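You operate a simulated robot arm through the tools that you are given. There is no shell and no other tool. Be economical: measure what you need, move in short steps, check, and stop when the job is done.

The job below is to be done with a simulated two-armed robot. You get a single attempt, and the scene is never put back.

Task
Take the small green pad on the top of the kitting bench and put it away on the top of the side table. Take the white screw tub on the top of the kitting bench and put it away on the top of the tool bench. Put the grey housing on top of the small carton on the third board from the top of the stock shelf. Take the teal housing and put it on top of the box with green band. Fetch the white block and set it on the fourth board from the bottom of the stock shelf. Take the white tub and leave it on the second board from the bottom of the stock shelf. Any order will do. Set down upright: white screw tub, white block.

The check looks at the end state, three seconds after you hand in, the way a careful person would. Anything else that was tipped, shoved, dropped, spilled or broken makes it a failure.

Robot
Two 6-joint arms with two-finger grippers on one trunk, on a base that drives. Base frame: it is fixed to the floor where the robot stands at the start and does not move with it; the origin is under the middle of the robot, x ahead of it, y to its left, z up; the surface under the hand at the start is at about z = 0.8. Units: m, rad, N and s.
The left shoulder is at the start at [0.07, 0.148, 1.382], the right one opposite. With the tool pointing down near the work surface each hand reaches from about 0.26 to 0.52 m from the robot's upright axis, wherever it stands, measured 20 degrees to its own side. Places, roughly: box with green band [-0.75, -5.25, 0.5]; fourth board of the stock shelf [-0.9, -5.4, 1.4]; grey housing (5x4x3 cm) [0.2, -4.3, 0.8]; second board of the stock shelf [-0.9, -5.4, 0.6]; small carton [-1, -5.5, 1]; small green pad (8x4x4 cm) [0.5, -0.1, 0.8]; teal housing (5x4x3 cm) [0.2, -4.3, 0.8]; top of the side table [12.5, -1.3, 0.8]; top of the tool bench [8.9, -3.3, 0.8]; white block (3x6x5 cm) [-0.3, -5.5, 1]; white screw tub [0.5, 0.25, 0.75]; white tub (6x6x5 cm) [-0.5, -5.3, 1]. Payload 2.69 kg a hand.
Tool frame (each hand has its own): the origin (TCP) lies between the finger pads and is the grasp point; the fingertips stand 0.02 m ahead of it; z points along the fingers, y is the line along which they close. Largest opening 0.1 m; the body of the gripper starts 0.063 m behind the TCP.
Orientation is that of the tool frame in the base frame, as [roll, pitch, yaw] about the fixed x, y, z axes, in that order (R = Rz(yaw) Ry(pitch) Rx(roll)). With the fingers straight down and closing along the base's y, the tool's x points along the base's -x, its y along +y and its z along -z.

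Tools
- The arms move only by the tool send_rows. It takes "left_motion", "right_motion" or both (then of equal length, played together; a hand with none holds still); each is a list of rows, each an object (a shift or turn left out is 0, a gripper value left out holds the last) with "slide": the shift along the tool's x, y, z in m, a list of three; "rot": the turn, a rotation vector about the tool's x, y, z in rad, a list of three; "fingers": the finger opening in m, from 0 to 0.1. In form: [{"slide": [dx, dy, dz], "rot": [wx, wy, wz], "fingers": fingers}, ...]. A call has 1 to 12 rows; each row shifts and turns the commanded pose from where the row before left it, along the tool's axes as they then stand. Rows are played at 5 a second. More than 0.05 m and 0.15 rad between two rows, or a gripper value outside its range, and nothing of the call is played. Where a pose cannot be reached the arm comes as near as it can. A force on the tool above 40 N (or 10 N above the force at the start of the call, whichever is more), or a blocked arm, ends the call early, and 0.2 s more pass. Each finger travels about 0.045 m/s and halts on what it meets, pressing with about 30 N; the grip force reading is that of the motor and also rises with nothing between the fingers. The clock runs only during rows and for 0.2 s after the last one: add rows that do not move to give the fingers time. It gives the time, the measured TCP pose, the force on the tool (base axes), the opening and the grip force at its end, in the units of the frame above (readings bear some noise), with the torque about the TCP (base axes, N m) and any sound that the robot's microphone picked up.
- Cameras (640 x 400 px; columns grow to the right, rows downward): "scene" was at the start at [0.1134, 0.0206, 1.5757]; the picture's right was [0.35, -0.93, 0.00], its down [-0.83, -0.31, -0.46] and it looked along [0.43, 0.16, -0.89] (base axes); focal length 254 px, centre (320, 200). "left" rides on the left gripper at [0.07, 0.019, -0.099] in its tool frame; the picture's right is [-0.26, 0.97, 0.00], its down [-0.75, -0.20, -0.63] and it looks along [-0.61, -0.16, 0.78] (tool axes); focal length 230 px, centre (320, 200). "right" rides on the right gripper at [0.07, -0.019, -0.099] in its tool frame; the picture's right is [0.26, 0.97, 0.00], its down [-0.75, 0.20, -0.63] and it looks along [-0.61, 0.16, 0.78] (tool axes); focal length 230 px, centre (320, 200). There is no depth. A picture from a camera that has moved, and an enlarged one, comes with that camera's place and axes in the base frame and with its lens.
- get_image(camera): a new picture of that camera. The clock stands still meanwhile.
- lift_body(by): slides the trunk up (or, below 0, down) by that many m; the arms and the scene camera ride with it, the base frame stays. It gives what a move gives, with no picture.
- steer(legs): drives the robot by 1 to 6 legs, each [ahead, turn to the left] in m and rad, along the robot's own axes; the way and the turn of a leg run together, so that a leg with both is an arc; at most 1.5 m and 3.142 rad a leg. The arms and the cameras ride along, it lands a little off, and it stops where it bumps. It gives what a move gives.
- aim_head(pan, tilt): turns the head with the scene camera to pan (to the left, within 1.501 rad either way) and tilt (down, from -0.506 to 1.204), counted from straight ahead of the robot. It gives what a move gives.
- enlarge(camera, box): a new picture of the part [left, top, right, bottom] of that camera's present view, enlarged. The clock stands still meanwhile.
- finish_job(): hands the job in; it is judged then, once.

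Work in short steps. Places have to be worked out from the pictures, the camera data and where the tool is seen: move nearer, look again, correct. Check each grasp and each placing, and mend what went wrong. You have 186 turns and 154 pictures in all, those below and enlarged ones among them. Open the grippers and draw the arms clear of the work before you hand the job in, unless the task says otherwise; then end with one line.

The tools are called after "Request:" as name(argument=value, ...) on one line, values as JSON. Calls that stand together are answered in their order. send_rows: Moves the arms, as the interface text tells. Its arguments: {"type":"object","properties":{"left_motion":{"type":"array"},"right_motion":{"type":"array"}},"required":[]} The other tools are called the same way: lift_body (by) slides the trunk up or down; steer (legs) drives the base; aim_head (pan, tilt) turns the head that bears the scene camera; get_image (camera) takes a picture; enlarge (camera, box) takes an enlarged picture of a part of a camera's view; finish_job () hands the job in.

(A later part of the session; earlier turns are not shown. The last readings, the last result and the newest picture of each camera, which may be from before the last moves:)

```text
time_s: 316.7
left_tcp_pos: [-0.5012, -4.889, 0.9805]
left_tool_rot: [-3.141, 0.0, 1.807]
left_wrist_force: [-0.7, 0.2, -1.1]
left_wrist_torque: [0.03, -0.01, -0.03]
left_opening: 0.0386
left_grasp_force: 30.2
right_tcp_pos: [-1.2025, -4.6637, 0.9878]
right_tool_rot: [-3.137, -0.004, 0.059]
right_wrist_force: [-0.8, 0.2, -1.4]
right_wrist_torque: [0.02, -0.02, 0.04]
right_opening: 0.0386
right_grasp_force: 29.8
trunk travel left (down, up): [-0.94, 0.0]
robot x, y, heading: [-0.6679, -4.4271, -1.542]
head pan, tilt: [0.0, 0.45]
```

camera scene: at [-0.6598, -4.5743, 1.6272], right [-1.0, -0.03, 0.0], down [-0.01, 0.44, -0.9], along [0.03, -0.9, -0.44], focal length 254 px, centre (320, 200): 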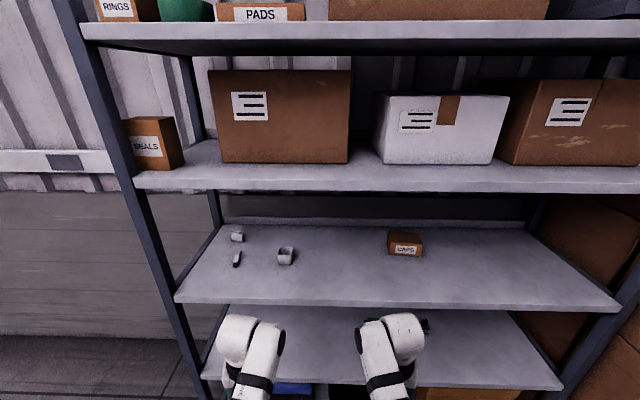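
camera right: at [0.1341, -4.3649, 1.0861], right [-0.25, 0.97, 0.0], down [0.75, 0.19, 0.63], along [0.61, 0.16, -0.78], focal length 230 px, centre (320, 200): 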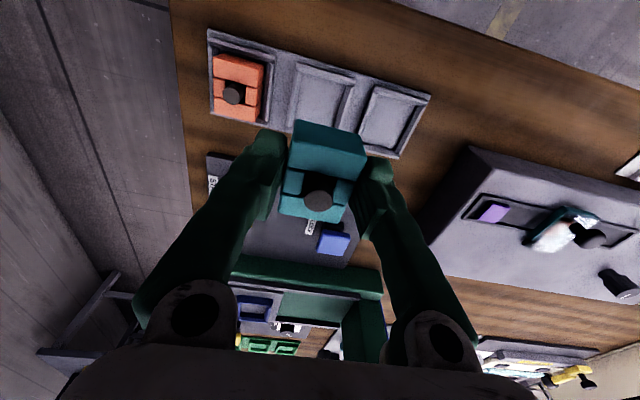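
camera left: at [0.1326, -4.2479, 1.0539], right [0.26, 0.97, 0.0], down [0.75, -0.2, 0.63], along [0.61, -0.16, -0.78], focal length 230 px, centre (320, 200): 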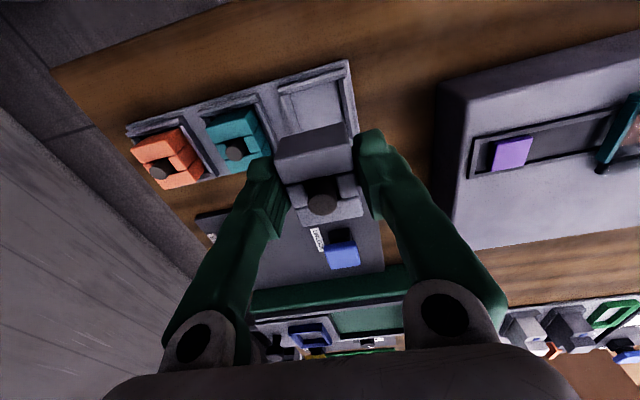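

That works. I'll swing it a little further back, then reposition the base to about (-1.11,-4.16) facing the shelf.

Request:
send_rows(right_motion=[{"slide": [-0.0138, -0.047, 0], "rot": [0, 0, 0.126]}, {"slide": [-0.0138, -0.047, 0], "rot": [0, 0, 0.126]}, {"slide": [-0.0138, -0.047, 0], "rot": [0, 0, 0.126]}, {}])

Request:
steer(legs=[[0, 1.0], [-0.52, 0], [0, -1.03]])

Request:
send_rows(left_motion=[{"slide": [-0.04, 0, 0], "rot": [0, 0, 0.12]}, {"slide": [-0.045, 0, -0.01], "rot": [0, 0, 0.12]}, {"slide": [-0.04, 0, -0.025]}, {"slide": [0, 0, -0.04]}, {"slide": [0, 0, -0.04]}, {"slide": [0, 0, -0.03]}, {}])

```text
time_s: 317.7
left_tcp_pos: [-0.5012, -4.8894, 0.9791]
left_tool_rot: [-3.141, 0.002, 1.806]
left_wrist_force: [0.2, -0.6, -0.7]
left_wrist_torque: [-0.01, 0.0, 0.04]
left_opening: 0.0388
left_grasp_force: 29.6
right_tcp_pos: [-1.2351, -4.5216, 0.9858]
right_tool_rot: [-3.137, 0.0, -0.316]
right_wrist_force: [0.3, 0.5, -0.6]
right_wrist_torque: [0.02, -0.02, 0.04]
right_opening: 0.0389
right_grasp_force: 30.1
trunk travel left (down, up): [-0.94, 0.0]
robot x, y, heading: [-0.668, -4.4299, -1.545]
head pan, tilt: [0.0, 0.45]
```

```text
time_s: 325.9
left_tcp_pos: [-0.9613, -4.6337, 0.9798]
left_tool_rot: [-3.141, 0.0, 1.768]
left_wrist_force: [-0.5, 0.0, -0.9]
left_wrist_torque: [0.0, 0.0, 0.01]
left_opening: 0.0386
left_grasp_force: 30.3
right_tcp_pos: [-1.6816, -4.2391, 0.986]
right_tool_rot: [-3.138, -0.003, -0.354]
right_wrist_force: [-0.6, 0.8, -0.7]
right_wrist_torque: [-0.01, -0.01, -0.01]
right_opening: 0.0388
right_grasp_force: 29.7
trunk travel left (down, up): [-0.94, 0.0]
robot x, y, heading: [-1.1119, -4.169, -1.58]
head pan, tilt: [0.0, 0.45]
```

```text
time_s: 327.5
left_tcp_pos: [-0.9532, -4.7569, 1.1247]
left_tool_rot: [3.141, 0.001, 1.529]
left_wrist_force: [0.7, 0.3, -1.0]
left_wrist_torque: [0.03, 0.0, 0.02]
left_opening: 0.0384
left_grasp_force: 30.4
right_tcp_pos: [-1.683, -4.2404, 0.9858]
right_tool_rot: [-3.138, -0.002, -0.356]
right_wrist_force: [-0.2, 0.1, 0.3]
right_wrist_torque: [-0.01, 0.0, 0.01]
right_opening: 0.0385
right_grasp_force: 29.7
trunk travel left (down, up): [-0.94, 0.0]
robot x, y, heading: [-1.1103, -4.1664, -1.577]
head pan, tilt: [0.0, 0.45]
```

The left hand is now extended at z 1.125. I'll swing the right hand slightly further back (boxes are stacked to the right), then creep forward and look.

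Request:
send_rows(right_motion=[{"slide": [-0.0138, -0.047, 0], "rot": [0, 0, 0.126]}, {"slide": [-0.0138, -0.047, 0], "rot": [0, 0, 0.126]}, {"slide": [-0.0138, -0.047, 0], "rot": [0, 0, 0.126]}, {}], left_motion=[{"rot": [0, 0, -0.04]}, {}, {}, {}])

Request:
steer(legs=[[0.36, 0.005]])

Request:
get_image(camera="scene")

Request:
get_image(camera="left")

```text
time_s: 328.5
left_tcp_pos: [-0.9522, -4.7577, 1.1244]
left_tool_rot: [3.14, -0.001, 1.569]
left_wrist_force: [0.4, -0.9, -1.0]
left_wrist_torque: [0.03, 0.03, 0.02]
left_opening: 0.0389
left_grasp_force: 30.0
right_tcp_pos: [-1.6769, -4.1092, 0.9441]
right_tool_rot: [-3.139, 0.0, -0.732]
right_wrist_force: [-0.2, 0.0, -0.6]
right_wrist_torque: [-0.02, 0.0, -0.01]
right_opening: 0.0386
right_grasp_force: 30.6
right hand out of reach, approached as far as the arm can: row 1, 2, 3
trunk travel left (down, up): [-0.94, 0.0]
robot x, y, heading: [-1.1119, -4.1641, -1.577]
head pan, tilt: [0.0, 0.45]
```

```text
time_s: 330.8
left_tcp_pos: [-0.9487, -5.1138, 1.1274]
left_tool_rot: [-3.14, 0.005, 1.578]
left_wrist_force: [0.9, 0.1, 0.2]
left_wrist_torque: [-0.02, -0.02, -0.01]
left_opening: 0.0385
left_grasp_force: 29.7
right_tcp_pos: [-1.6782, -4.472, 0.943]
right_tool_rot: [-3.141, -0.003, -0.723]
right_wrist_force: [0.5, -0.1, -0.4]
right_wrist_torque: [0.03, -0.05, 0.0]
right_opening: 0.0387
right_grasp_force: 30.4
trunk travel left (down, up): [-0.94, 0.0]
robot x, y, heading: [-1.1108, -4.5281, -1.568]
head pan, tilt: [0.0, 0.45]
```

```text
70 pictures are left
camera scene: at [-1.1095, -4.6692, 1.6276], right [-1.0, 0.0, 0.0], down [0.0, 0.43, -0.9], along [0.0, -0.9, -0.43], focal length 254 px, centre (320, 200)
```

scene: 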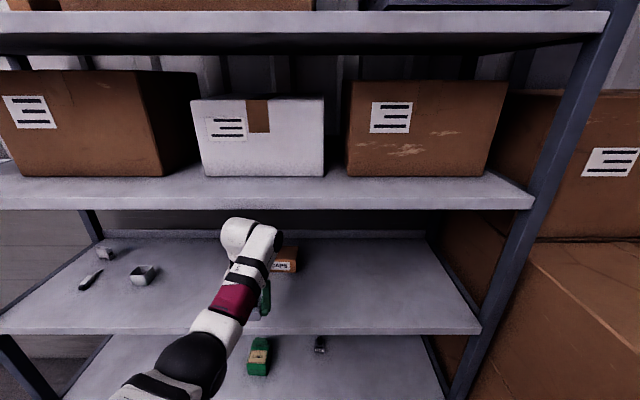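

```text
69 pictures are left
camera left: at [-0.9308, -5.0428, 1.2259], right [0.97, -0.25, 0.0], down [-0.2, -0.75, 0.63], along [-0.16, -0.61, -0.77], focal length 230 px, centre (320, 200)
```

left: 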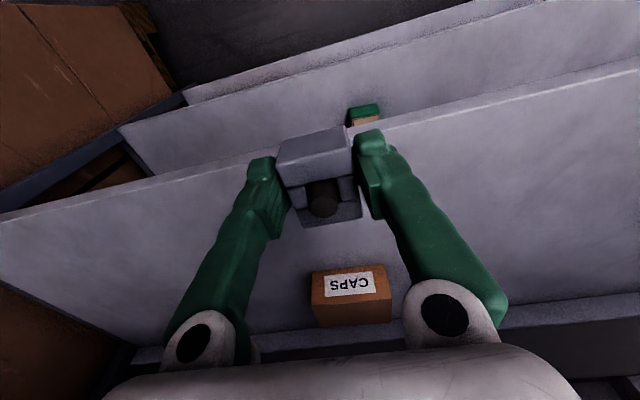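

The path is clear: carton top z≈1.05, centre (-0.965,-5.435), board 4's underside ≈1.37. I'll shift 16 mm and drive in.

Request:
send_rows(left_motion=[{"slide": [0, -0.016, 0]}, {}])

Request:
steer(legs=[[0.315, 0]])

Request:
get_image(camera="left")

```text
time_s: 331.4
left_tcp_pos: [-0.9659, -5.1144, 1.1249]
left_tool_rot: [3.14, 0.003, 1.576]
left_wrist_force: [-0.9, 1.0, -0.2]
left_wrist_torque: [-0.01, -0.06, 0.01]
left_opening: 0.0385
left_grasp_force: 30.0
right_tcp_pos: [-1.6792, -4.4719, 0.944]
right_tool_rot: [-3.138, -0.001, -0.725]
right_wrist_force: [-1.0, 0.2, -0.6]
right_wrist_torque: [0.01, 0.0, 0.0]
right_opening: 0.0387
right_grasp_force: 30.2
trunk travel left (down, up): [-0.94, 0.0]
robot x, y, heading: [-1.1118, -4.5272, -1.574]
head pan, tilt: [0.0, 0.45]
```

```text
time_s: 333.5
left_tcp_pos: [-0.9605, -5.4223, 1.126]
left_tool_rot: [3.141, 0.007, 1.583]
left_wrist_force: [-0.3, 0.1, -0.8]
left_wrist_torque: [0.04, 0.02, -0.02]
left_opening: 0.0388
left_grasp_force: 30.3
right_tcp_pos: [-1.678, -4.7815, 0.9444]
right_tool_rot: [-3.139, -0.003, -0.718]
right_wrist_force: [-0.4, -0.6, -0.8]
right_wrist_torque: [-0.02, 0.0, 0.0]
right_opening: 0.0389
right_grasp_force: 30.1
trunk travel left (down, up): [-0.94, 0.0]
robot x, y, heading: [-1.1147, -4.8392, -1.571]
head pan, tilt: [0.0, 0.45]
```

```text
68 pictures are left
camera left: at [-0.9435, -5.3506, 1.2265], right [0.97, -0.25, 0.0], down [-0.19, -0.75, 0.63], along [-0.15, -0.62, -0.77], focal length 230 px, centre (320, 200)
```

left: 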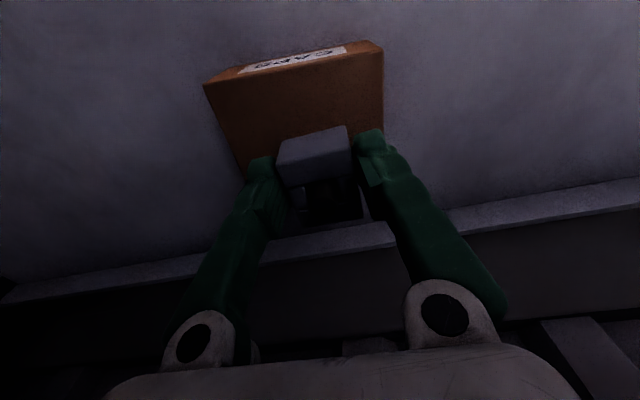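

Centred over the carton. I'll lower slowly to contact.

Request:
send_rows(left_motion=[{"slide": [0, -0.006, 0.01]}, {"slide": [0, 0, 0.005]}, {"slide": [0, 0, 0.004]}, {"slide": [0, 0, 0.003]}, {}])

```text
time_s: 334.7
left_tcp_pos: [-0.9663, -5.4223, 1.1045]
left_tool_rot: [3.141, 0.005, 1.583]
left_wrist_force: [-0.3, -0.6, -1.3]
left_wrist_torque: [0.0, 0.02, 0.0]
left_opening: 0.0388
left_grasp_force: 29.8
right_tcp_pos: [-1.6779, -4.7824, 0.9432]
right_tool_rot: [-3.14, -0.001, -0.72]
right_wrist_force: [-0.3, 0.5, -0.6]
right_wrist_torque: [0.0, -0.02, -0.01]
right_opening: 0.039
right_grasp_force: 29.9
trunk travel left (down, up): [-0.94, 0.0]
robot x, y, heading: [-1.1107, -4.8385, -1.573]
head pan, tilt: [0.0, 0.45]
```

Request:
send_rows(left_motion=[{"slide": [0, 0, 0.003]}, {"slide": [0, 0, 0.003]}, {"slide": [0, 0, 0.003]}, {}])

```text
time_s: 335.7
left_tcp_pos: [-0.9671, -5.4217, 1.096]
left_tool_rot: [3.14, 0.006, 1.582]
left_wrist_force: [0.3, 0.8, -1.0]
left_wrist_torque: [0.01, -0.02, 0.03]
left_opening: 0.0386
left_grasp_force: 29.6
right_tcp_pos: [-1.6782, -4.7803, 0.9434]
right_tool_rot: [-3.14, -0.001, -0.718]
right_wrist_force: [-0.1, -0.4, -0.7]
right_wrist_torque: [0.03, -0.01, 0.01]
right_opening: 0.0387
right_grasp_force: 30.2
trunk travel left (down, up): [-0.94, 0.0]
robot x, y, heading: [-1.1084, -4.8388, -1.569]
head pan, tilt: [0.0, 0.45]
```

Request:
send_rows(left_motion=[{"slide": [0, 0, 0.003]}, {"slide": [0, 0, 0.003]}, {"slide": [0, 0, 0.003]}, {}])

Request:
enlarge(camera="left", box=[180, 30, 420, 230])

```text
time_s: 336.7
left_tcp_pos: [-0.9662, -5.4222, 1.0903]
left_tool_rot: [3.139, 0.013, 1.582]
left_wrist_force: [2.8, 0.0, 30.4]
left_wrist_torque: [-0.06, -0.07, 0.03]
left_opening: 0.0391
left_grasp_force: 30.0
right_tcp_pos: [-1.6775, -4.782, 0.9435]
right_tool_rot: [3.141, -0.002, -0.717]
right_wrist_force: [0.5, -1.0, -1.0]
right_wrist_torque: [-0.02, 0.0, -0.02]
right_opening: 0.0388
right_grasp_force: 29.6
trunk travel left (down, up): [-0.94, 0.0]
robot x, y, heading: [-1.1146, -4.8364, -1.567]
head pan, tilt: [0.0, 0.45]
```

```text
2.00 times, centred on (300, 130) of left
camera zoom: at [-0.9498, -5.3501, 1.1894], right [0.97, -0.25, 0.01], down [-0.19, -0.74, 0.64], along [-0.15, -0.62, -0.77], focal length 460 px, centre (360, 340)
```

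zoom: 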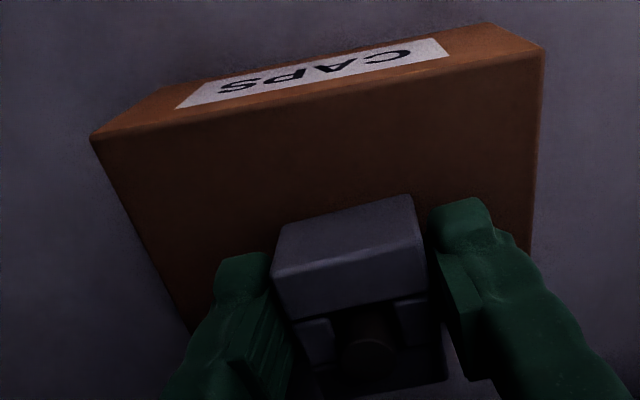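

Firm contact, with the housing inside the carton's top. I'll relieve the force, open, then lift away.

Request:
send_rows(left_motion=[{"slide": [0, 0, -0.003]}, {"fingers": 0.06}, {}, {}, {}, {"slide": [0, 0, -0.02]}, {"slide": [0, 0, -0.02]}, {}])

Request:
get_image(camera="left")

```text
time_s: 338.5
left_tcp_pos: [-0.9675, -5.4217, 1.1283]
left_tool_rot: [-3.141, 0.008, 1.583]
left_wrist_force: [-0.4, -0.5, -0.2]
left_wrist_torque: [-0.03, 0.01, 0.04]
left_opening: 0.0601
left_grasp_force: 0.0
right_tcp_pos: [-1.6776, -4.7822, 0.9442]
right_tool_rot: [-3.14, -0.002, -0.719]
right_wrist_force: [0.4, 0.1, -0.9]
right_wrist_torque: [0.01, 0.01, 0.01]
right_opening: 0.0389
right_grasp_force: 30.0
trunk travel left (down, up): [-0.94, 0.0]
robot x, y, heading: [-1.11, -4.84, -1.564]
head pan, tilt: [0.0, 0.45]
```

```text
66 pictures are left
camera left: at [-0.9499, -5.3511, 1.2283], right [0.97, -0.25, 0.0], down [-0.19, -0.75, 0.63], along [-0.15, -0.61, -0.77], focal length 230 px, centre (320, 200)
```

left: 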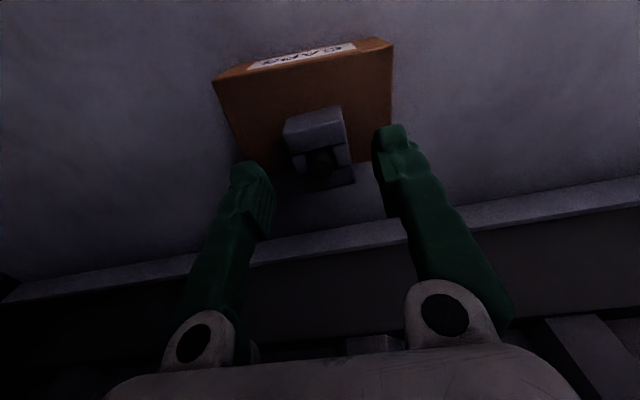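

The grey housing sits on the carton. I'll lift a touch, back out of the shelf, and check it with the scene camera.

Request:
send_rows(left_motion=[{"slide": [0, 0, -0.015]}, {}])

Request:
steer(legs=[[-0.55, 0]])

Request:
enlarge(camera="scene", box=[180, 190, 440, 400])

```text
time_s: 339.1
left_tcp_pos: [-0.9663, -5.4166, 1.132]
left_tool_rot: [3.139, -0.017, 1.587]
left_wrist_force: [-0.2, 0.5, -0.2]
left_wrist_torque: [0.0, 0.0, -0.01]
left_opening: 0.0597
left_grasp_force: 0.1
right_tcp_pos: [-1.679, -4.7808, 0.9428]
right_tool_rot: [-3.139, -0.003, -0.717]
right_wrist_force: [-0.2, 0.6, -1.4]
right_wrist_torque: [-0.01, -0.04, 0.0]
right_opening: 0.0387
right_grasp_force: 29.8
trunk travel left (down, up): [-0.94, 0.0]
robot x, y, heading: [-1.1153, -4.8377, -1.569]
head pan, tilt: [0.0, 0.45]
```

```text
time_s: 340.5
left_tcp_pos: [-0.9592, -5.32, 1.1238]
left_tool_rot: [3.117, -0.052, 1.612]
left_wrist_force: [0.3, -1.3, -0.8]
left_wrist_torque: [0.13, -0.03, 0.04]
left_opening: 0.0601
left_grasp_force: 0.1
right_tcp_pos: [-1.6802, -4.681, 0.9386]
right_tool_rot: [3.138, -0.005, -0.714]
right_wrist_force: [-0.5, -1.1, -0.9]
right_wrist_torque: [0.1, 0.0, 0.0]
right_opening: 0.0387
right_grasp_force: 29.8
trunk travel left (down, up): [-0.94, 0.0]
robot x, y, heading: [-1.1123, -4.737, -1.565]
head pan, tilt: [0.0, 0.45]
stopped in leg 1: the robot was blocked; the commanded pose is now the measured one
```

```text
1.90 times, centred on (310, 295) of scene
camera zoom: at [-1.1091, -4.9029, 1.6262], right [-1.0, -0.01, 0.0], down [0.0, 0.45, -0.89], along [0.01, -0.89, -0.45], focal length 484 px, centre (339, 19)
```

zoom: 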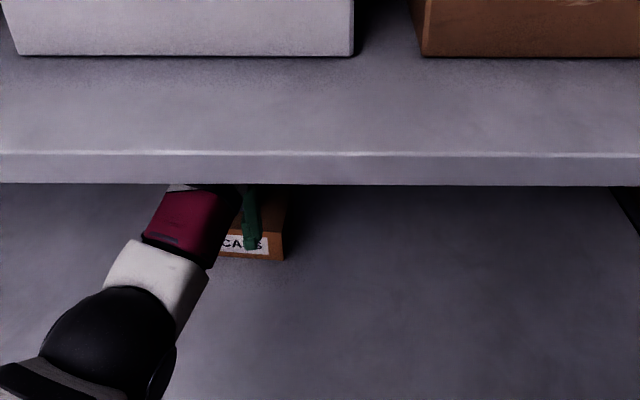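

The raise put the wrist against board 4's lip. I'll lower the hand 20 mm, level it, and then back out.

Request:
send_rows(left_motion=[{"slide": [0, 0, 0.012]}, {"slide": [0, 0, 0.01], "rot": [0.024, -0.05, 0]}, {}])

Request:
steer(legs=[[-0.45, 0]])

Request:
enlarge(camera="scene", box=[180, 190, 440, 400])

```text
time_s: 341.3
left_tcp_pos: [-0.958, -5.306, 1.1077]
left_tool_rot: [-3.139, 0.009, 1.609]
left_wrist_force: [0.0, 0.3, -0.2]
left_wrist_torque: [-0.02, -0.03, 0.02]
left_opening: 0.0602
left_grasp_force: 0.1
right_tcp_pos: [-1.678, -4.6705, 0.9381]
right_tool_rot: [3.129, -0.012, -0.715]
right_wrist_force: [-0.1, 0.8, -1.5]
right_wrist_torque: [0.03, 0.02, 0.0]
right_opening: 0.0388
right_grasp_force: 30.0
trunk travel left (down, up): [-0.94, 0.0]
robot x, y, heading: [-1.1131, -4.7402, -1.562]
head pan, tilt: [0.0, 0.45]
```

```text
time_s: 344.0
left_tcp_pos: [-0.9638, -4.8542, 1.1073]
left_tool_rot: [-3.14, 0.005, 1.599]
left_wrist_force: [-1.0, -0.1, 0.5]
left_wrist_torque: [0.03, 0.01, -0.03]
left_opening: 0.0599
left_grasp_force: 0.1
right_tcp_pos: [-1.6804, -4.2118, 0.9389]
right_tool_rot: [3.129, -0.013, -0.724]
right_wrist_force: [-0.3, 0.3, -1.0]
right_wrist_torque: [0.0, -0.03, 0.04]
right_opening: 0.0383
right_grasp_force: 29.6
trunk travel left (down, up): [-0.94, 0.0]
robot x, y, heading: [-1.1132, -4.284, -1.573]
head pan, tilt: [0.0, 0.45]
```

```text
1.90 times, centred on (310, 295) of scene
camera zoom: at [-1.1108, -4.4322, 1.627], right [-1.0, 0.0, 0.0], down [0.0, 0.44, -0.9], along [0.0, -0.9, -0.44], focal length 484 px, centre (339, 19)
```

zoom: 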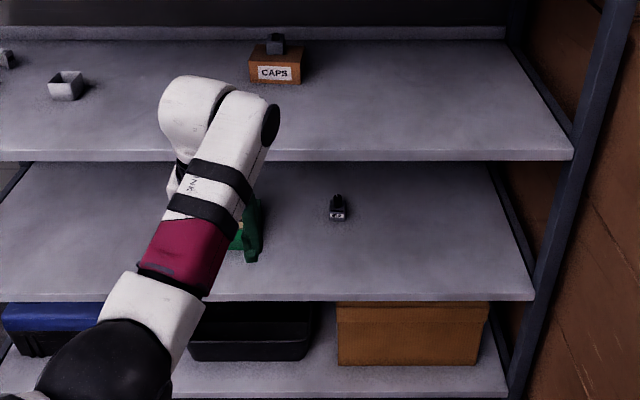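

The grey housing is confirmed on the carton. Now I'll swap arms: tuck the left one out to the side and bring the right one, with teal, to the front.

Request:
send_rows(left_motion=[{"slide": [0.033, 0, 0.03]}, {"slide": [0.033, 0, 0.03]}, {"slide": [0.033, 0, 0.03]}, {"slide": [0, 0.048, 0.01], "rot": [0, 0, -0.122]}, {"slide": [0, 0.048, 0.01], "rot": [0, 0, -0.122]}, {"slide": [0, 0.048, 0], "rot": [0, 0, -0.122]}, {"slide": [0, 0.048, 0], "rot": [0, 0, -0.122]}, {"slide": [0, 0.048, 0], "rot": [0, 0, -0.122]}, {"slide": [0, 0.048, 0], "rot": [0, 0, -0.122]}, {"slide": [0, 0.048, 0], "rot": [0, 0, -0.122]}, {"slide": [0, 0.048, 0], "rot": [0, 0, -0.122]}, {"slide": [0, 0.048, 0], "rot": [0, 0, -0.122]}], right_motion=[{"slide": [0.02, 0.0445, -0.003], "rot": [0, 0, -0.114]}, {"slide": [0.02, 0.0445, -0.003], "rot": [0, 0, -0.114]}, {"slide": [0.02, 0.0445, -0.003], "rot": [0, 0, -0.114]}, {"slide": [0.02, 0.0445, -0.003], "rot": [0, 0, -0.114]}, {"slide": [0.02, 0.0445, -0.003], "rot": [0, 0, -0.114]}, {"slide": [0.02, 0.0445, -0.003], "rot": [0, 0, -0.114]}, {"slide": [0.02, 0.0445, -0.003], "rot": [0, 0, -0.114]}, {"slide": [0.02, 0.0445, -0.003], "rot": [0, 0, -0.114]}, {"slide": [0.02, 0.0445, -0.003], "rot": [0, 0, -0.114]}, {"slide": [0.02, 0.0445, -0.003], "rot": [0, 0, -0.114]}, {"slide": [0.02, 0.0445, -0.003], "rot": [0, 0, -0.114]}, {"slide": [0.02, 0.0445, -0.003], "rot": [0, 0, -0.114]}])

```text
time_s: 346.6
left_tcp_pos: [-0.6097, -4.5507, 0.9935]
left_tool_rot: [-3.132, -0.002, 2.701]
left_wrist_force: [0.2, -0.1, -0.2]
left_wrist_torque: [0.02, 0.01, 0.03]
left_opening: 0.0599
left_grasp_force: 0.0
right_tcp_pos: [-1.502, -4.7219, 0.9857]
right_tool_rot: [3.129, 0.011, 0.648]
right_wrist_force: [0.6, 1.0, -0.5]
right_wrist_torque: [-0.02, 0.0, 0.02]
right_opening: 0.0386
right_grasp_force: 29.9
trunk travel left (down, up): [-0.94, 0.0]
robot x, y, heading: [-1.1143, -4.2877, -1.57]
head pan, tilt: [0.0, 0.45]
```

Request:
send_rows(left_motion=[{"slide": [0, 0.048, 0], "rot": [0, 0, -0.122]}, {"slide": [0, 0.048, 0], "rot": [0, 0, -0.122]}, {"slide": [0, 0.048, 0], "rot": [0, 0, -0.122]}, {"slide": [0, 0.048, 0], "rot": [0, 0, -0.122]}, {"slide": [0, 0.048, 0], "rot": [0, 0, -0.122]}, {}], right_motion=[{"slide": [0.016, 0.045, 0], "rot": [0, 0, -0.114]}, {"slide": [0.016, 0.045, 0], "rot": [0, 0, -0.114]}, {"slide": [0.016, 0.045, 0], "rot": [0, 0, -0.114]}, {"slide": [0.016, 0.045, 0], "rot": [0, 0, -0.114]}, {"rot": [0.012, 0.01, -0.1]}, {}])

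Request:
steer(legs=[[0, -0.9], [-0.43, 0], [0, 0.9]])

Request:
lift_body(by=-0.4)

Request:
get_image(camera="scene")

```text
time_s: 348.0
left_tcp_pos: [-0.5585, -4.3299, 0.9765]
left_tool_rot: [-3.134, -0.001, -2.975]
left_wrist_force: [0.1, -0.6, 0.7]
left_wrist_torque: [-0.01, 0.0, 0.02]
left_opening: 0.06
left_grasp_force: 0.1
left hand out of reach, approached as far as the arm can: row 5
right_tcp_pos: [-1.3311, -4.798, 0.9849]
right_tool_rot: [-3.137, 0.005, 1.201]
right_wrist_force: [-0.4, -0.1, -1.7]
right_wrist_torque: [0.02, -0.04, 0.0]
right_opening: 0.0386
right_grasp_force: 30.6
trunk travel left (down, up): [-0.94, 0.0]
robot x, y, heading: [-1.1142, -4.2856, -1.576]
head pan, tilt: [0.0, 0.45]
```

```text
time_s: 355.4
left_tcp_pos: [-0.2146, -4.072, 0.9762]
left_tool_rot: [-3.134, -0.002, -2.982]
left_wrist_force: [0.2, 0.3, -0.7]
left_wrist_torque: [0.01, 0.0, 0.0]
left_opening: 0.0603
left_grasp_force: 0.0
right_tcp_pos: [-0.9923, -4.5337, 0.9859]
right_tool_rot: [-3.139, 0.007, 1.193]
right_wrist_force: [-0.1, -0.3, -2.1]
right_wrist_torque: [0.01, 0.01, 0.0]
right_opening: 0.0386
right_grasp_force: 30.1
trunk travel left (down, up): [-0.94, 0.0]
robot x, y, heading: [-0.7736, -4.0226, -1.581]
head pan, tilt: [0.0, 0.45]
```

```text
time_s: 359.2
left_tcp_pos: [-0.2131, -4.0703, 0.5748]
left_tool_rot: [-3.135, -0.004, -2.982]
left_wrist_force: [0.1, 0.4, 0.0]
left_wrist_torque: [-0.01, 0.01, 0.0]
left_opening: 0.0602
left_grasp_force: 0.0
right_tcp_pos: [-0.9926, -4.533, 0.585]
right_tool_rot: [-3.137, 0.005, 1.193]
right_wrist_force: [0.0, 0.6, -1.1]
right_wrist_torque: [-0.01, 0.01, 0.0]
right_opening: 0.0387
right_grasp_force: 30.0
trunk travel left (down, up): [-0.54, 0.4]
robot x, y, heading: [-0.7691, -4.0221, -1.579]
head pan, tilt: [0.0, 0.45]
```

```text
63 pictures are left
camera scene: at [-0.7671, -4.1659, 1.2273], right [-1.0, 0.01, 0.0], down [0.0, 0.44, -0.9], along [-0.01, -0.9, -0.44], focal length 254 px, centre (320, 200)
```

scene: 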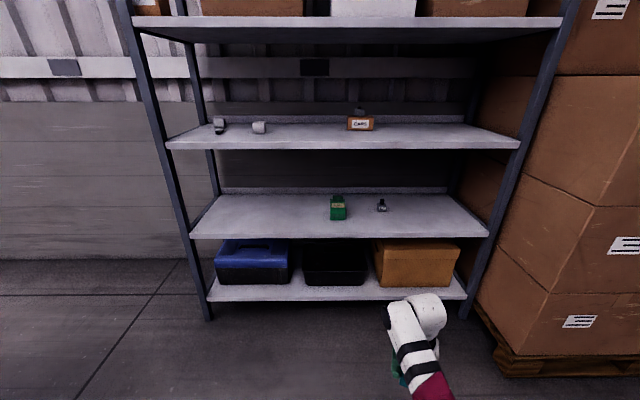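

Request:
enlarge(camera="scene", box=[190, 90, 430, 250])

```text
2.50 times, centred on (310, 170) of scene
camera zoom: at [-0.7671, -4.1659, 1.2273], right [-1.0, 0.01, 0.0], down [0.0, 0.44, -0.9], along [-0.01, -0.9, -0.44], focal length 635 px, centre (345, 275)
```

zoom: 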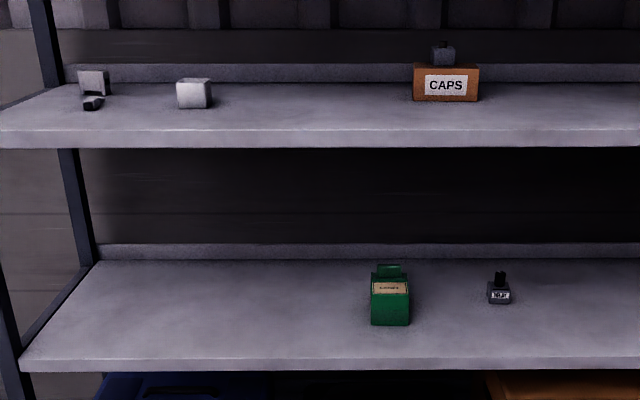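

Board heights are about 0.20, 0.59, 1.00 and 1.39. The green box is near (-0.868,-5.285), top ≈0.69, and clearance to board 3 is small. I'll lower the trunk more so the forearm comes in level, then raise and square the right hand.

Request:
lift_body(by=-0.1)

Request:
send_rows(right_motion=[{"rot": [0, 0, -0.13]}, {"rot": [0, 0, -0.13]}, {"rot": [0, 0, -0.118]}, {"slide": [0, 0.02, -0.04]}, {"slide": [0, 0.02, -0.04]}, {"slide": [0, 0.018, -0.04]}, {"slide": [0, 0, -0.05]}, {"slide": [0, 0, -0.05]}, {"slide": [0, 0, -0.05]}, {}])

Request:
steer(legs=[[0, 0.1], [0.4, -0.02], [0, -0.07]])

Request:
get_image(camera="right")

Request:
get_image(camera="scene")

```text
time_s: 360.5
left_tcp_pos: [-0.2141, -4.0698, 0.4766]
left_tool_rot: [-3.135, -0.004, -2.982]
left_wrist_force: [-0.4, 0.1, 0.0]
left_wrist_torque: [0.01, 0.0, 0.02]
left_opening: 0.0599
left_grasp_force: 0.1
right_tcp_pos: [-0.9905, -4.5332, 0.4851]
right_tool_rot: [-3.138, 0.004, 1.192]
right_wrist_force: [0.0, 0.1, -0.2]
right_wrist_torque: [0.0, -0.03, -0.02]
right_opening: 0.0388
right_grasp_force: 30.3
trunk travel left (down, up): [-0.44, 0.5]
robot x, y, heading: [-0.7683, -4.0195, -1.579]
head pan, tilt: [0.0, 0.45]
```

```text
time_s: 362.7
left_tcp_pos: [-0.2141, -4.0699, 0.4759]
left_tool_rot: [-3.134, -0.003, -2.982]
left_wrist_force: [-0.3, -0.1, -0.2]
left_wrist_torque: [0.03, -0.03, 0.0]
left_opening: 0.06
left_grasp_force: 0.1
right_tcp_pos: [-0.92, -4.6202, 0.7021]
right_tool_rot: [-3.134, 0.002, 1.569]
right_wrist_force: [-0.5, -0.8, -1.5]
right_wrist_torque: [0.03, -0.01, 0.02]
right_opening: 0.0387
right_grasp_force: 30.3
right hand out of reach, approached as far as the arm can: row 5, 6, 7, 8, 9
trunk travel left (down, up): [-0.44, 0.5]
robot x, y, heading: [-0.7729, -4.0184, -1.582]
head pan, tilt: [0.0, 0.45]
```

```text
time_s: 366.2
left_tcp_pos: [-0.1798, -4.462, 0.4738]
left_tool_rot: [-3.135, -0.003, -2.969]
left_wrist_force: [0.2, -0.5, -1.0]
left_wrist_torque: [0.03, 0.03, 0.02]
left_opening: 0.0601
left_grasp_force: 0.0
right_tcp_pos: [-0.8775, -5.021, 0.7027]
right_tool_rot: [-3.135, 0.002, 1.583]
right_wrist_force: [0.4, 0.6, -0.5]
right_wrist_torque: [-0.01, -0.04, -0.01]
right_opening: 0.0389
right_grasp_force: 30.0
trunk travel left (down, up): [-0.44, 0.5]
robot x, y, heading: [-0.7382, -4.4199, -1.563]
head pan, tilt: [0.0, 0.45]
```

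```text
61 pictures are left
camera right: at [-0.8968, -4.9505, 0.8009], right [0.96, 0.27, -0.01], down [0.21, -0.75, 0.63], along [0.17, -0.61, -0.78], focal length 230 px, centre (320, 200)
```

right: 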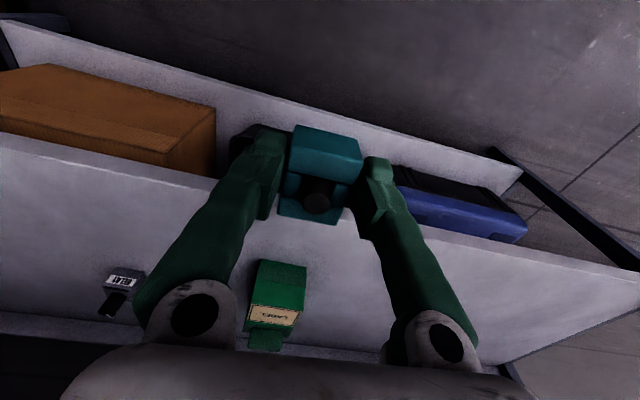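

```text
60 pictures are left
camera scene: at [-0.7319, -4.5659, 1.1272], right [-1.0, 0.0, 0.0], down [0.0, 0.44, -0.9], along [0.0, -0.9, -0.44], focal length 254 px, centre (320, 200)
```

scene: 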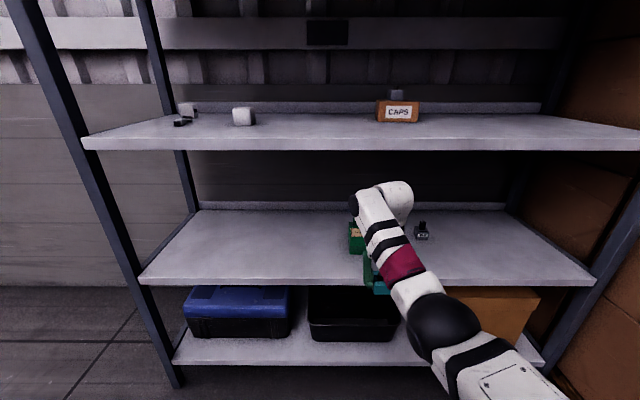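

The trunk will serve as the z actuator here. I'll enlarge the green item to be sure what it is.

Request:
enlarge(camera="right", box=[210, 240, 340, 370])

Request:
enlarge(camera="scene", box=[330, 200, 450, 300])

```text
3.08 times, centred on (275, 305) of right
camera zoom: at [-0.8968, -4.9505, 0.8009], right [0.96, 0.27, -0.01], down [0.21, -0.75, 0.63], along [0.17, -0.61, -0.78], focal length 708 px, centre (458, -123)
```

zoom: 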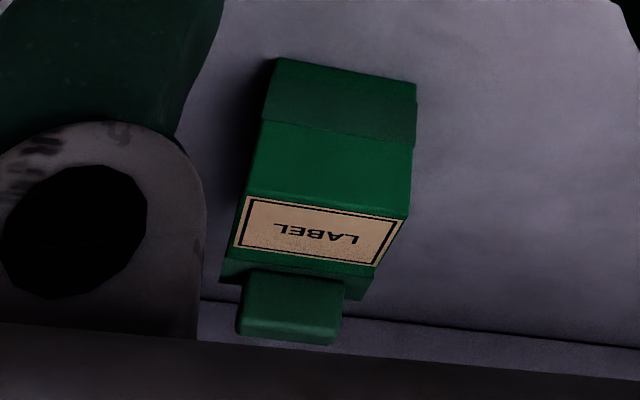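

```text
4.00 times, centred on (390, 250) of scene
camera zoom: at [-0.7319, -4.5659, 1.1272], right [-1.0, 0.0, 0.0], down [0.0, 0.44, -0.9], along [0.0, -0.9, -0.44], focal length 1016 px, centre (40, 0)
```

zoom: 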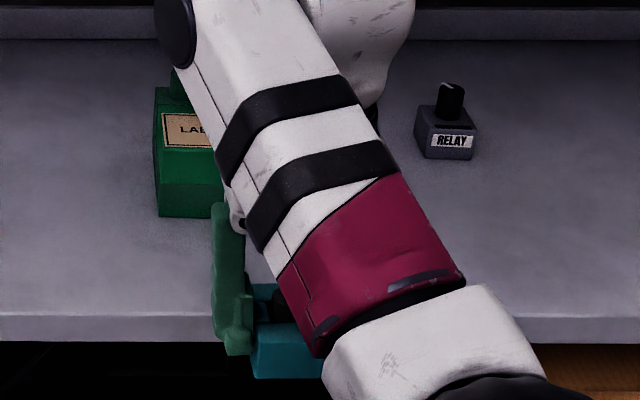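

That green thing is a label dispenser, not clearly a "box with green band". I'll inspect the bottom board and other places before deciding.

Request:
enlarge(camera="scene", box=[150, 270, 550, 400])

Request:
enlarge(camera="right", box=[0, 20, 640, 260])

```text
1.60 times, centred on (350, 335) of scene
camera zoom: at [-0.7319, -4.5659, 1.1272], right [-1.0, 0.0, 0.0], down [0.0, 0.44, -0.9], along [0.0, -0.9, -0.44], focal length 406 px, centre (272, -16)
```

zoom: 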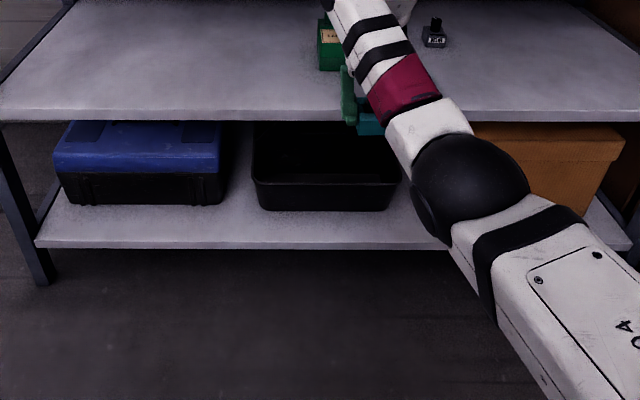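

```text
1.00 times, centred on (320, 140) of right (not enlarged: the box is as wide or as high as the picture)
camera zoom: at [-0.8968, -4.9505, 0.8009], right [0.96, 0.27, -0.01], down [0.21, -0.75, 0.63], along [0.17, -0.61, -0.78], focal length 230 px, centre (320, 260)
```

zoom: 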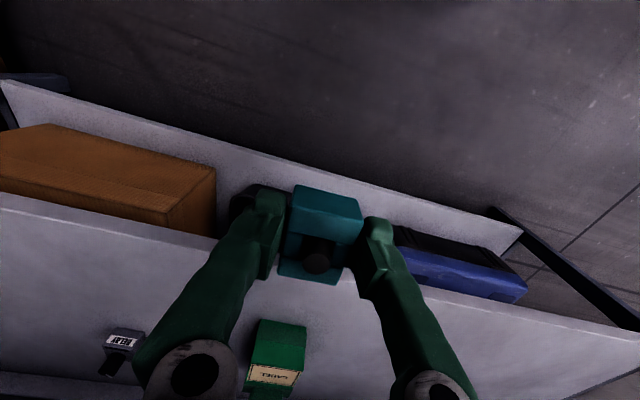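

To be sure, I'll back up and take a tight zoom of the green item and its surroundings with the arm out of view.

Request:
steer(legs=[[-0.4, 0]])

Request:
enlarge(camera="scene", box=[300, 180, 400, 240])

Request:
get_image(camera="scene")

```text
time_s: 368.7
left_tcp_pos: [-0.1829, -4.0586, 0.476]
left_tool_rot: [-3.135, -0.003, -2.967]
left_wrist_force: [0.5, 0.6, 1.4]
left_wrist_torque: [-0.06, -0.03, 0.01]
left_opening: 0.0601
left_grasp_force: 0.0
right_tcp_pos: [-0.8792, -4.6176, 0.7024]
right_tool_rot: [-3.135, 0.003, 1.586]
right_wrist_force: [0.0, 0.0, 0.3]
right_wrist_torque: [-0.01, 0.02, 0.02]
right_opening: 0.0386
right_grasp_force: 30.3
trunk travel left (down, up): [-0.44, 0.5]
robot x, y, heading: [-0.7395, -4.0188, -1.561]
head pan, tilt: [0.0, 0.45]
```

```text
6.40 times, centred on (350, 210) of scene
camera zoom: at [-0.7341, -4.1621, 1.1273], right [-1.0, -0.01, 0.0], down [0.0, 0.43, -0.9], along [0.01, -0.9, -0.43], focal length 1626 px, centre (128, 136)
```

zoom: 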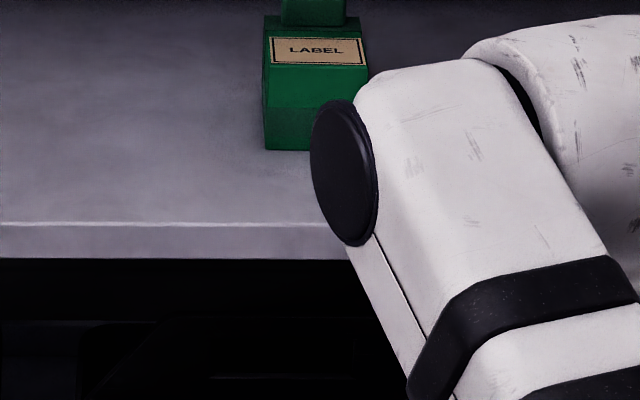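

```text
54 pictures are left
camera scene: at [-0.7341, -4.1621, 1.1273], right [-1.0, -0.01, 0.0], down [0.0, 0.43, -0.9], along [0.01, -0.9, -0.43], focal length 254 px, centre (320, 200)
```

scene: 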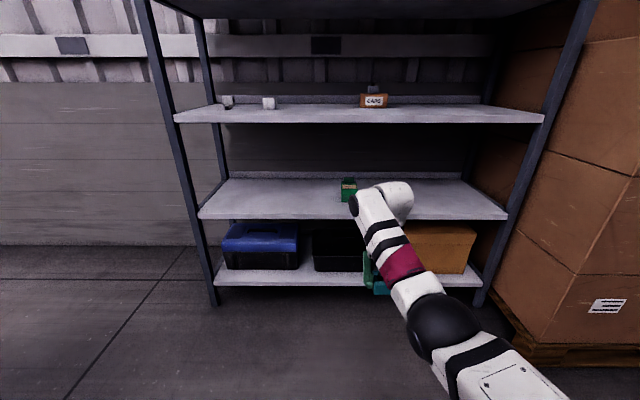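

Board 2 holds only this green box (flat label area on top at z≈0.66, x≈-0.872, y -5.234 to -5.31), matching the given spot, so it is the target. I'll raise the trunk 3 cm and drive in part way to check.

Request:
lift_body(by=0.035)

Request:
steer(legs=[[0.5, 0]])

Request:
get_image(camera="right")

```text
time_s: 369.5
left_tcp_pos: [-0.1822, -4.0591, 0.5097]
left_tool_rot: [-3.134, -0.004, -2.968]
left_wrist_force: [-0.3, 0.1, 0.4]
left_wrist_torque: [-0.02, 0.0, -0.01]
left_opening: 0.0599
left_grasp_force: 0.0
right_tcp_pos: [-0.8792, -4.6183, 0.7371]
right_tool_rot: [-3.135, 0.002, 1.586]
right_wrist_force: [0.8, 0.2, -1.1]
right_wrist_torque: [0.02, 0.03, 0.02]
right_opening: 0.0386
right_grasp_force: 29.9
trunk travel left (down, up): [-0.475, 0.465]
robot x, y, heading: [-0.7356, -4.018, -1.561]
head pan, tilt: [0.0, 0.45]
```

```text
time_s: 372.5
left_tcp_pos: [-0.1763, -4.5531, 0.5098]
left_tool_rot: [-3.134, -0.003, -2.956]
left_wrist_force: [0.7, -0.5, 0.6]
left_wrist_torque: [0.03, -0.02, -0.05]
left_opening: 0.06
left_grasp_force: 0.1
right_tcp_pos: [-0.8661, -5.1209, 0.7365]
right_tool_rot: [-3.135, 0.002, 1.596]
right_wrist_force: [-1.0, -0.7, -1.7]
right_wrist_torque: [0.02, 0.03, 0.01]
right_opening: 0.0388
right_grasp_force: 30.1
trunk travel left (down, up): [-0.475, 0.465]
robot x, y, heading: [-0.7297, -4.5171, -1.552]
head pan, tilt: [0.0, 0.45]
```

```text
53 pictures are left
camera right: at [-0.8853, -5.0511, 0.8357], right [0.96, 0.28, -0.01], down [0.22, -0.74, 0.63], along [0.17, -0.61, -0.78], focal length 230 px, centre (320, 200)
```

right: 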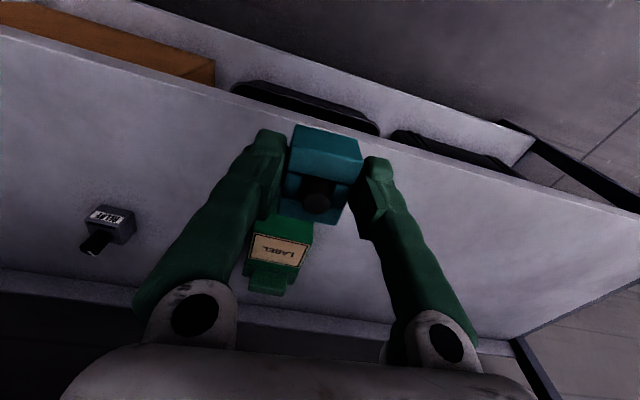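

The label area's centre is about (-0.873,-5.28), z≈0.65. I'll nudge the hand -10 mm in x and drive the last 0.155 m.

Request:
send_rows(right_motion=[{"slide": [0, -0.01, 0]}, {}])

Request:
steer(legs=[[0.155, -0.01]])

Request:
get_image(camera="right")

```text
time_s: 373.1
left_tcp_pos: [-0.175, -4.5526, 0.5106]
left_tool_rot: [-3.133, -0.003, -2.956]
left_wrist_force: [-0.7, -0.9, -0.3]
left_wrist_torque: [0.01, 0.05, 0.03]
left_opening: 0.0598
left_grasp_force: 0.2
right_tcp_pos: [-0.8748, -5.1219, 0.7375]
right_tool_rot: [-3.134, 0.002, 1.597]
right_wrist_force: [0.8, -0.6, -1.1]
right_wrist_torque: [0.0, 0.0, 0.02]
right_opening: 0.0389
right_grasp_force: 30.4
trunk travel left (down, up): [-0.475, 0.465]
robot x, y, heading: [-0.7325, -4.5198, -1.549]
head pan, tilt: [0.0, 0.45]
```

```text
time_s: 374.5
left_tcp_pos: [-0.1748, -4.7166, 0.5111]
left_tool_rot: [3.14, 0.001, -2.965]
left_wrist_force: [-0.5, -0.5, 0.4]
left_wrist_torque: [0.01, 0.0, 0.02]
left_opening: 0.0598
left_grasp_force: 0.1
right_tcp_pos: [-0.8801, -5.2826, 0.732]
right_tool_rot: [-3.136, -0.009, 1.589]
right_wrist_force: [-0.5, -0.5, -1.0]
right_wrist_torque: [-0.03, -0.01, 0.02]
right_opening: 0.0387
right_grasp_force: 30.3
trunk travel left (down, up): [-0.475, 0.465]
robot x, y, heading: [-0.7267, -4.677, -1.558]
head pan, tilt: [0.0, 0.45]
```

```text
52 pictures are left
camera right: at [-0.8991, -5.2128, 0.8318], right [0.96, 0.27, 0.0], down [0.22, -0.75, 0.62], along [0.17, -0.6, -0.78], focal length 230 px, centre (320, 200)
```

right: 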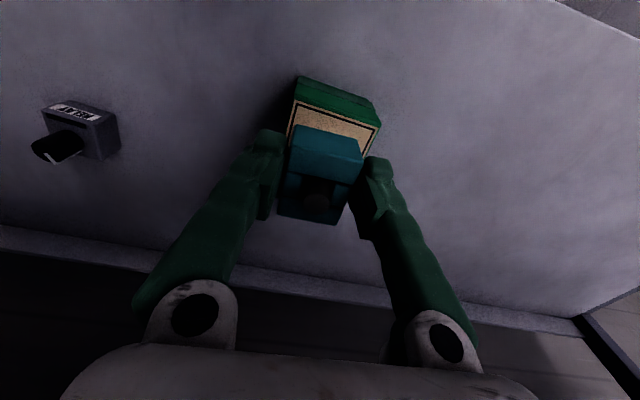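

I'll fine-align (+11 mm x, -3 mm y) and lower with the trunk.

Request:
send_rows(right_motion=[{"slide": [-0.003, 0.011, 0]}, {}])

Request:
lift_body(by=-0.025)

Request:
enlarge(camera="right", box=[220, 60, 420, 240])

```text
time_s: 375.1
left_tcp_pos: [-0.176, -4.7134, 0.511]
left_tool_rot: [-3.135, 0.001, -2.962]
left_wrist_force: [0.3, -0.2, -0.1]
left_wrist_torque: [0.02, -0.01, 0.01]
left_opening: 0.0602
left_grasp_force: 0.0
right_tcp_pos: [-0.8695, -5.2809, 0.7325]
right_tool_rot: [-3.138, -0.008, 1.589]
right_wrist_force: [0.6, 0.3, -0.2]
right_wrist_torque: [0.01, 0.01, -0.01]
right_opening: 0.0387
right_grasp_force: 29.4
trunk travel left (down, up): [-0.475, 0.465]
robot x, y, heading: [-0.7298, -4.6769, -1.563]
head pan, tilt: [0.0, 0.45]
```

```text
time_s: 375.8
left_tcp_pos: [-0.1728, -4.7162, 0.4865]
left_tool_rot: [-3.134, -0.003, -2.965]
left_wrist_force: [-0.3, 0.6, -0.2]
left_wrist_torque: [-0.02, 0.0, 0.01]
left_opening: 0.0601
left_grasp_force: 0.0
right_tcp_pos: [-0.8691, -5.2815, 0.712]
right_tool_rot: [-3.134, 0.002, 1.587]
right_wrist_force: [-0.1, -0.4, 0.5]
right_wrist_torque: [0.0, 0.0, -0.03]
right_opening: 0.0389
right_grasp_force: 30.3
trunk travel left (down, up): [-0.45, 0.49]
robot x, y, heading: [-0.7324, -4.6749, -1.557]
head pan, tilt: [0.0, 0.45]
```

```text
2.22 times, centred on (320, 150) of right
camera zoom: at [-0.8877, -5.2106, 0.8112], right [0.96, 0.27, -0.01], down [0.22, -0.75, 0.63], along [0.17, -0.61, -0.78], focal length 511 px, centre (320, 311)
```

zoom: 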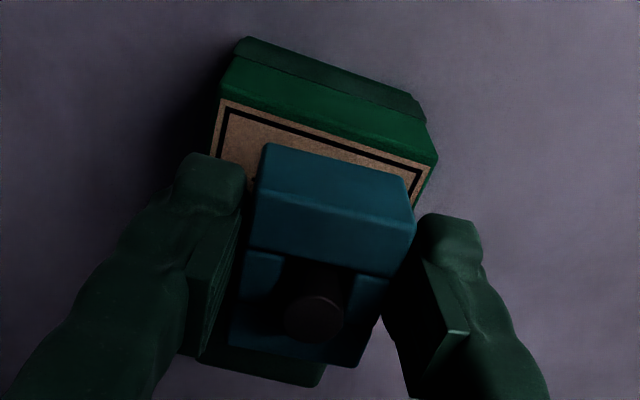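

There's clearance to the rear block. I'll keep lowering in small trunk steps.

Request:
lift_body(by=-0.008)

Request:
lift_body(by=-0.005)

```text
time_s: 376.3
left_tcp_pos: [-0.173, -4.7148, 0.4772]
left_tool_rot: [-3.136, -0.003, -2.963]
left_wrist_force: [0.8, 0.4, -0.7]
left_wrist_torque: [0.02, 0.01, 0.0]
left_opening: 0.0599
left_grasp_force: 0.0
right_tcp_pos: [-0.8669, -5.2801, 0.7041]
right_tool_rot: [-3.135, -0.001, 1.588]
right_wrist_force: [-0.6, 0.8, -1.3]
right_wrist_torque: [-0.02, -0.01, -0.02]
right_opening: 0.0385
right_grasp_force: 30.3
trunk travel left (down, up): [-0.442, 0.498]
robot x, y, heading: [-0.729, -4.6774, -1.554]
head pan, tilt: [0.0, 0.45]
```

```text
time_s: 376.9
left_tcp_pos: [-0.1735, -4.7145, 0.4724]
left_tool_rot: [-3.133, -0.004, -2.963]
left_wrist_force: [-0.3, -0.1, 0.4]
left_wrist_torque: [0.01, -0.01, 0.02]
left_opening: 0.06
left_grasp_force: 0.1
right_tcp_pos: [-0.8679, -5.2804, 0.6984]
right_tool_rot: [-3.133, -0.002, 1.588]
right_wrist_force: [0.0, 0.3, -0.5]
right_wrist_torque: [-0.02, 0.0, 0.02]
right_opening: 0.0388
right_grasp_force: 30.1
trunk travel left (down, up): [-0.437, 0.503]
robot x, y, heading: [-0.7276, -4.6756, -1.559]
head pan, tilt: [0.0, 0.45]
```

Request:
lift_body(by=-0.004)

Request:
lift_body(by=-0.003)

```text
time_s: 377.4
left_tcp_pos: [-0.1737, -4.7134, 0.4686]
left_tool_rot: [-3.136, -0.004, -2.962]
left_wrist_force: [-0.3, 0.1, 0.1]
left_wrist_torque: [-0.02, -0.03, 0.03]
left_opening: 0.06
left_grasp_force: 0.1
right_tcp_pos: [-0.868, -5.281, 0.6941]
right_tool_rot: [-3.136, -0.003, 1.588]
right_wrist_force: [-0.9, 0.3, 0.2]
right_wrist_torque: [0.0, -0.02, -0.03]
right_opening: 0.0386
right_grasp_force: 29.6
trunk travel left (down, up): [-0.433, 0.507]
robot x, y, heading: [-0.7318, -4.6769, -1.554]
head pan, tilt: [0.0, 0.45]
```

```text
time_s: 377.9
left_tcp_pos: [-0.173, -4.7138, 0.4651]
left_tool_rot: [-3.136, -0.004, -2.963]
left_wrist_force: [0.2, 0.7, 0.3]
left_wrist_torque: [-0.03, 0.0, -0.04]
left_opening: 0.0601
left_grasp_force: 0.1
right_tcp_pos: [-0.8679, -5.2806, 0.6909]
right_tool_rot: [-3.133, -0.002, 1.589]
right_wrist_force: [0.3, 0.0, -1.0]
right_wrist_torque: [0.0, 0.01, 0.01]
right_opening: 0.0386
right_grasp_force: 30.0
trunk travel left (down, up): [-0.43, 0.51]
robot x, y, heading: [-0.7296, -4.6762, -1.56]
head pan, tilt: [0.0, 0.45]
```

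Request:
lift_body(by=-0.004)

Request:
lift_body(by=-0.004)

Request:
enlarge(camera="right", box=[220, 60, 420, 240])

```text
time_s: 378.5
left_tcp_pos: [-0.1734, -4.7145, 0.4608]
left_tool_rot: [-3.134, -0.003, -2.963]
left_wrist_force: [0.7, -0.8, -0.2]
left_wrist_torque: [0.0, 0.02, 0.01]
left_opening: 0.0599
left_grasp_force: 0.0
right_tcp_pos: [-0.8677, -5.2804, 0.6873]
right_tool_rot: [-3.135, -0.002, 1.587]
right_wrist_force: [0.0, -0.5, -0.5]
right_wrist_torque: [-0.04, 0.0, 0.02]
right_opening: 0.0386
right_grasp_force: 30.3
trunk travel left (down, up): [-0.426, 0.514]
robot x, y, heading: [-0.7303, -4.6786, -1.556]
head pan, tilt: [0.0, 0.45]
```

```text
time_s: 379.0
left_tcp_pos: [-0.1744, -4.7139, 0.4576]
left_tool_rot: [-3.132, -0.004, -2.963]
left_wrist_force: [-0.8, 0.2, 0.3]
left_wrist_torque: [-0.02, 0.02, -0.03]
left_opening: 0.06
left_grasp_force: 0.1
right_tcp_pos: [-0.8681, -5.2805, 0.6867]
right_tool_rot: [-3.134, 0.005, 1.589]
right_wrist_force: [-0.5, -1.1, 13.2]
right_wrist_torque: [0.16, -0.18, -0.01]
right_opening: 0.0389
right_grasp_force: 30.2
trunk travel left (down, up): [-0.422, 0.518]
robot x, y, heading: [-0.7297, -4.6764, -1.559]
head pan, tilt: [0.0, 0.45]
```

```text
2.22 times, centred on (320, 150) of right
camera zoom: at [-0.8866, -5.2098, 0.7853], right [0.96, 0.27, -0.01], down [0.22, -0.74, 0.63], along [0.17, -0.61, -0.77], focal length 511 px, centre (320, 311)
```

zoom: 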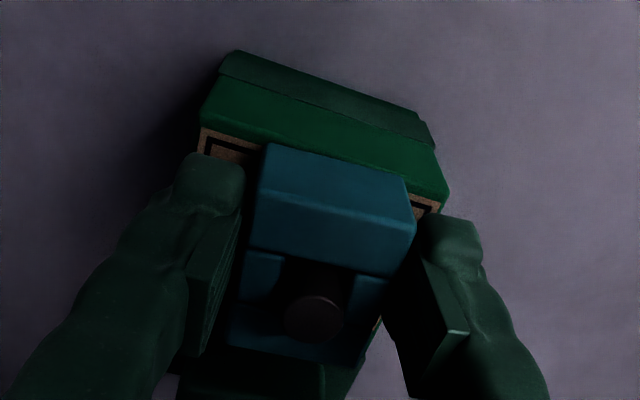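

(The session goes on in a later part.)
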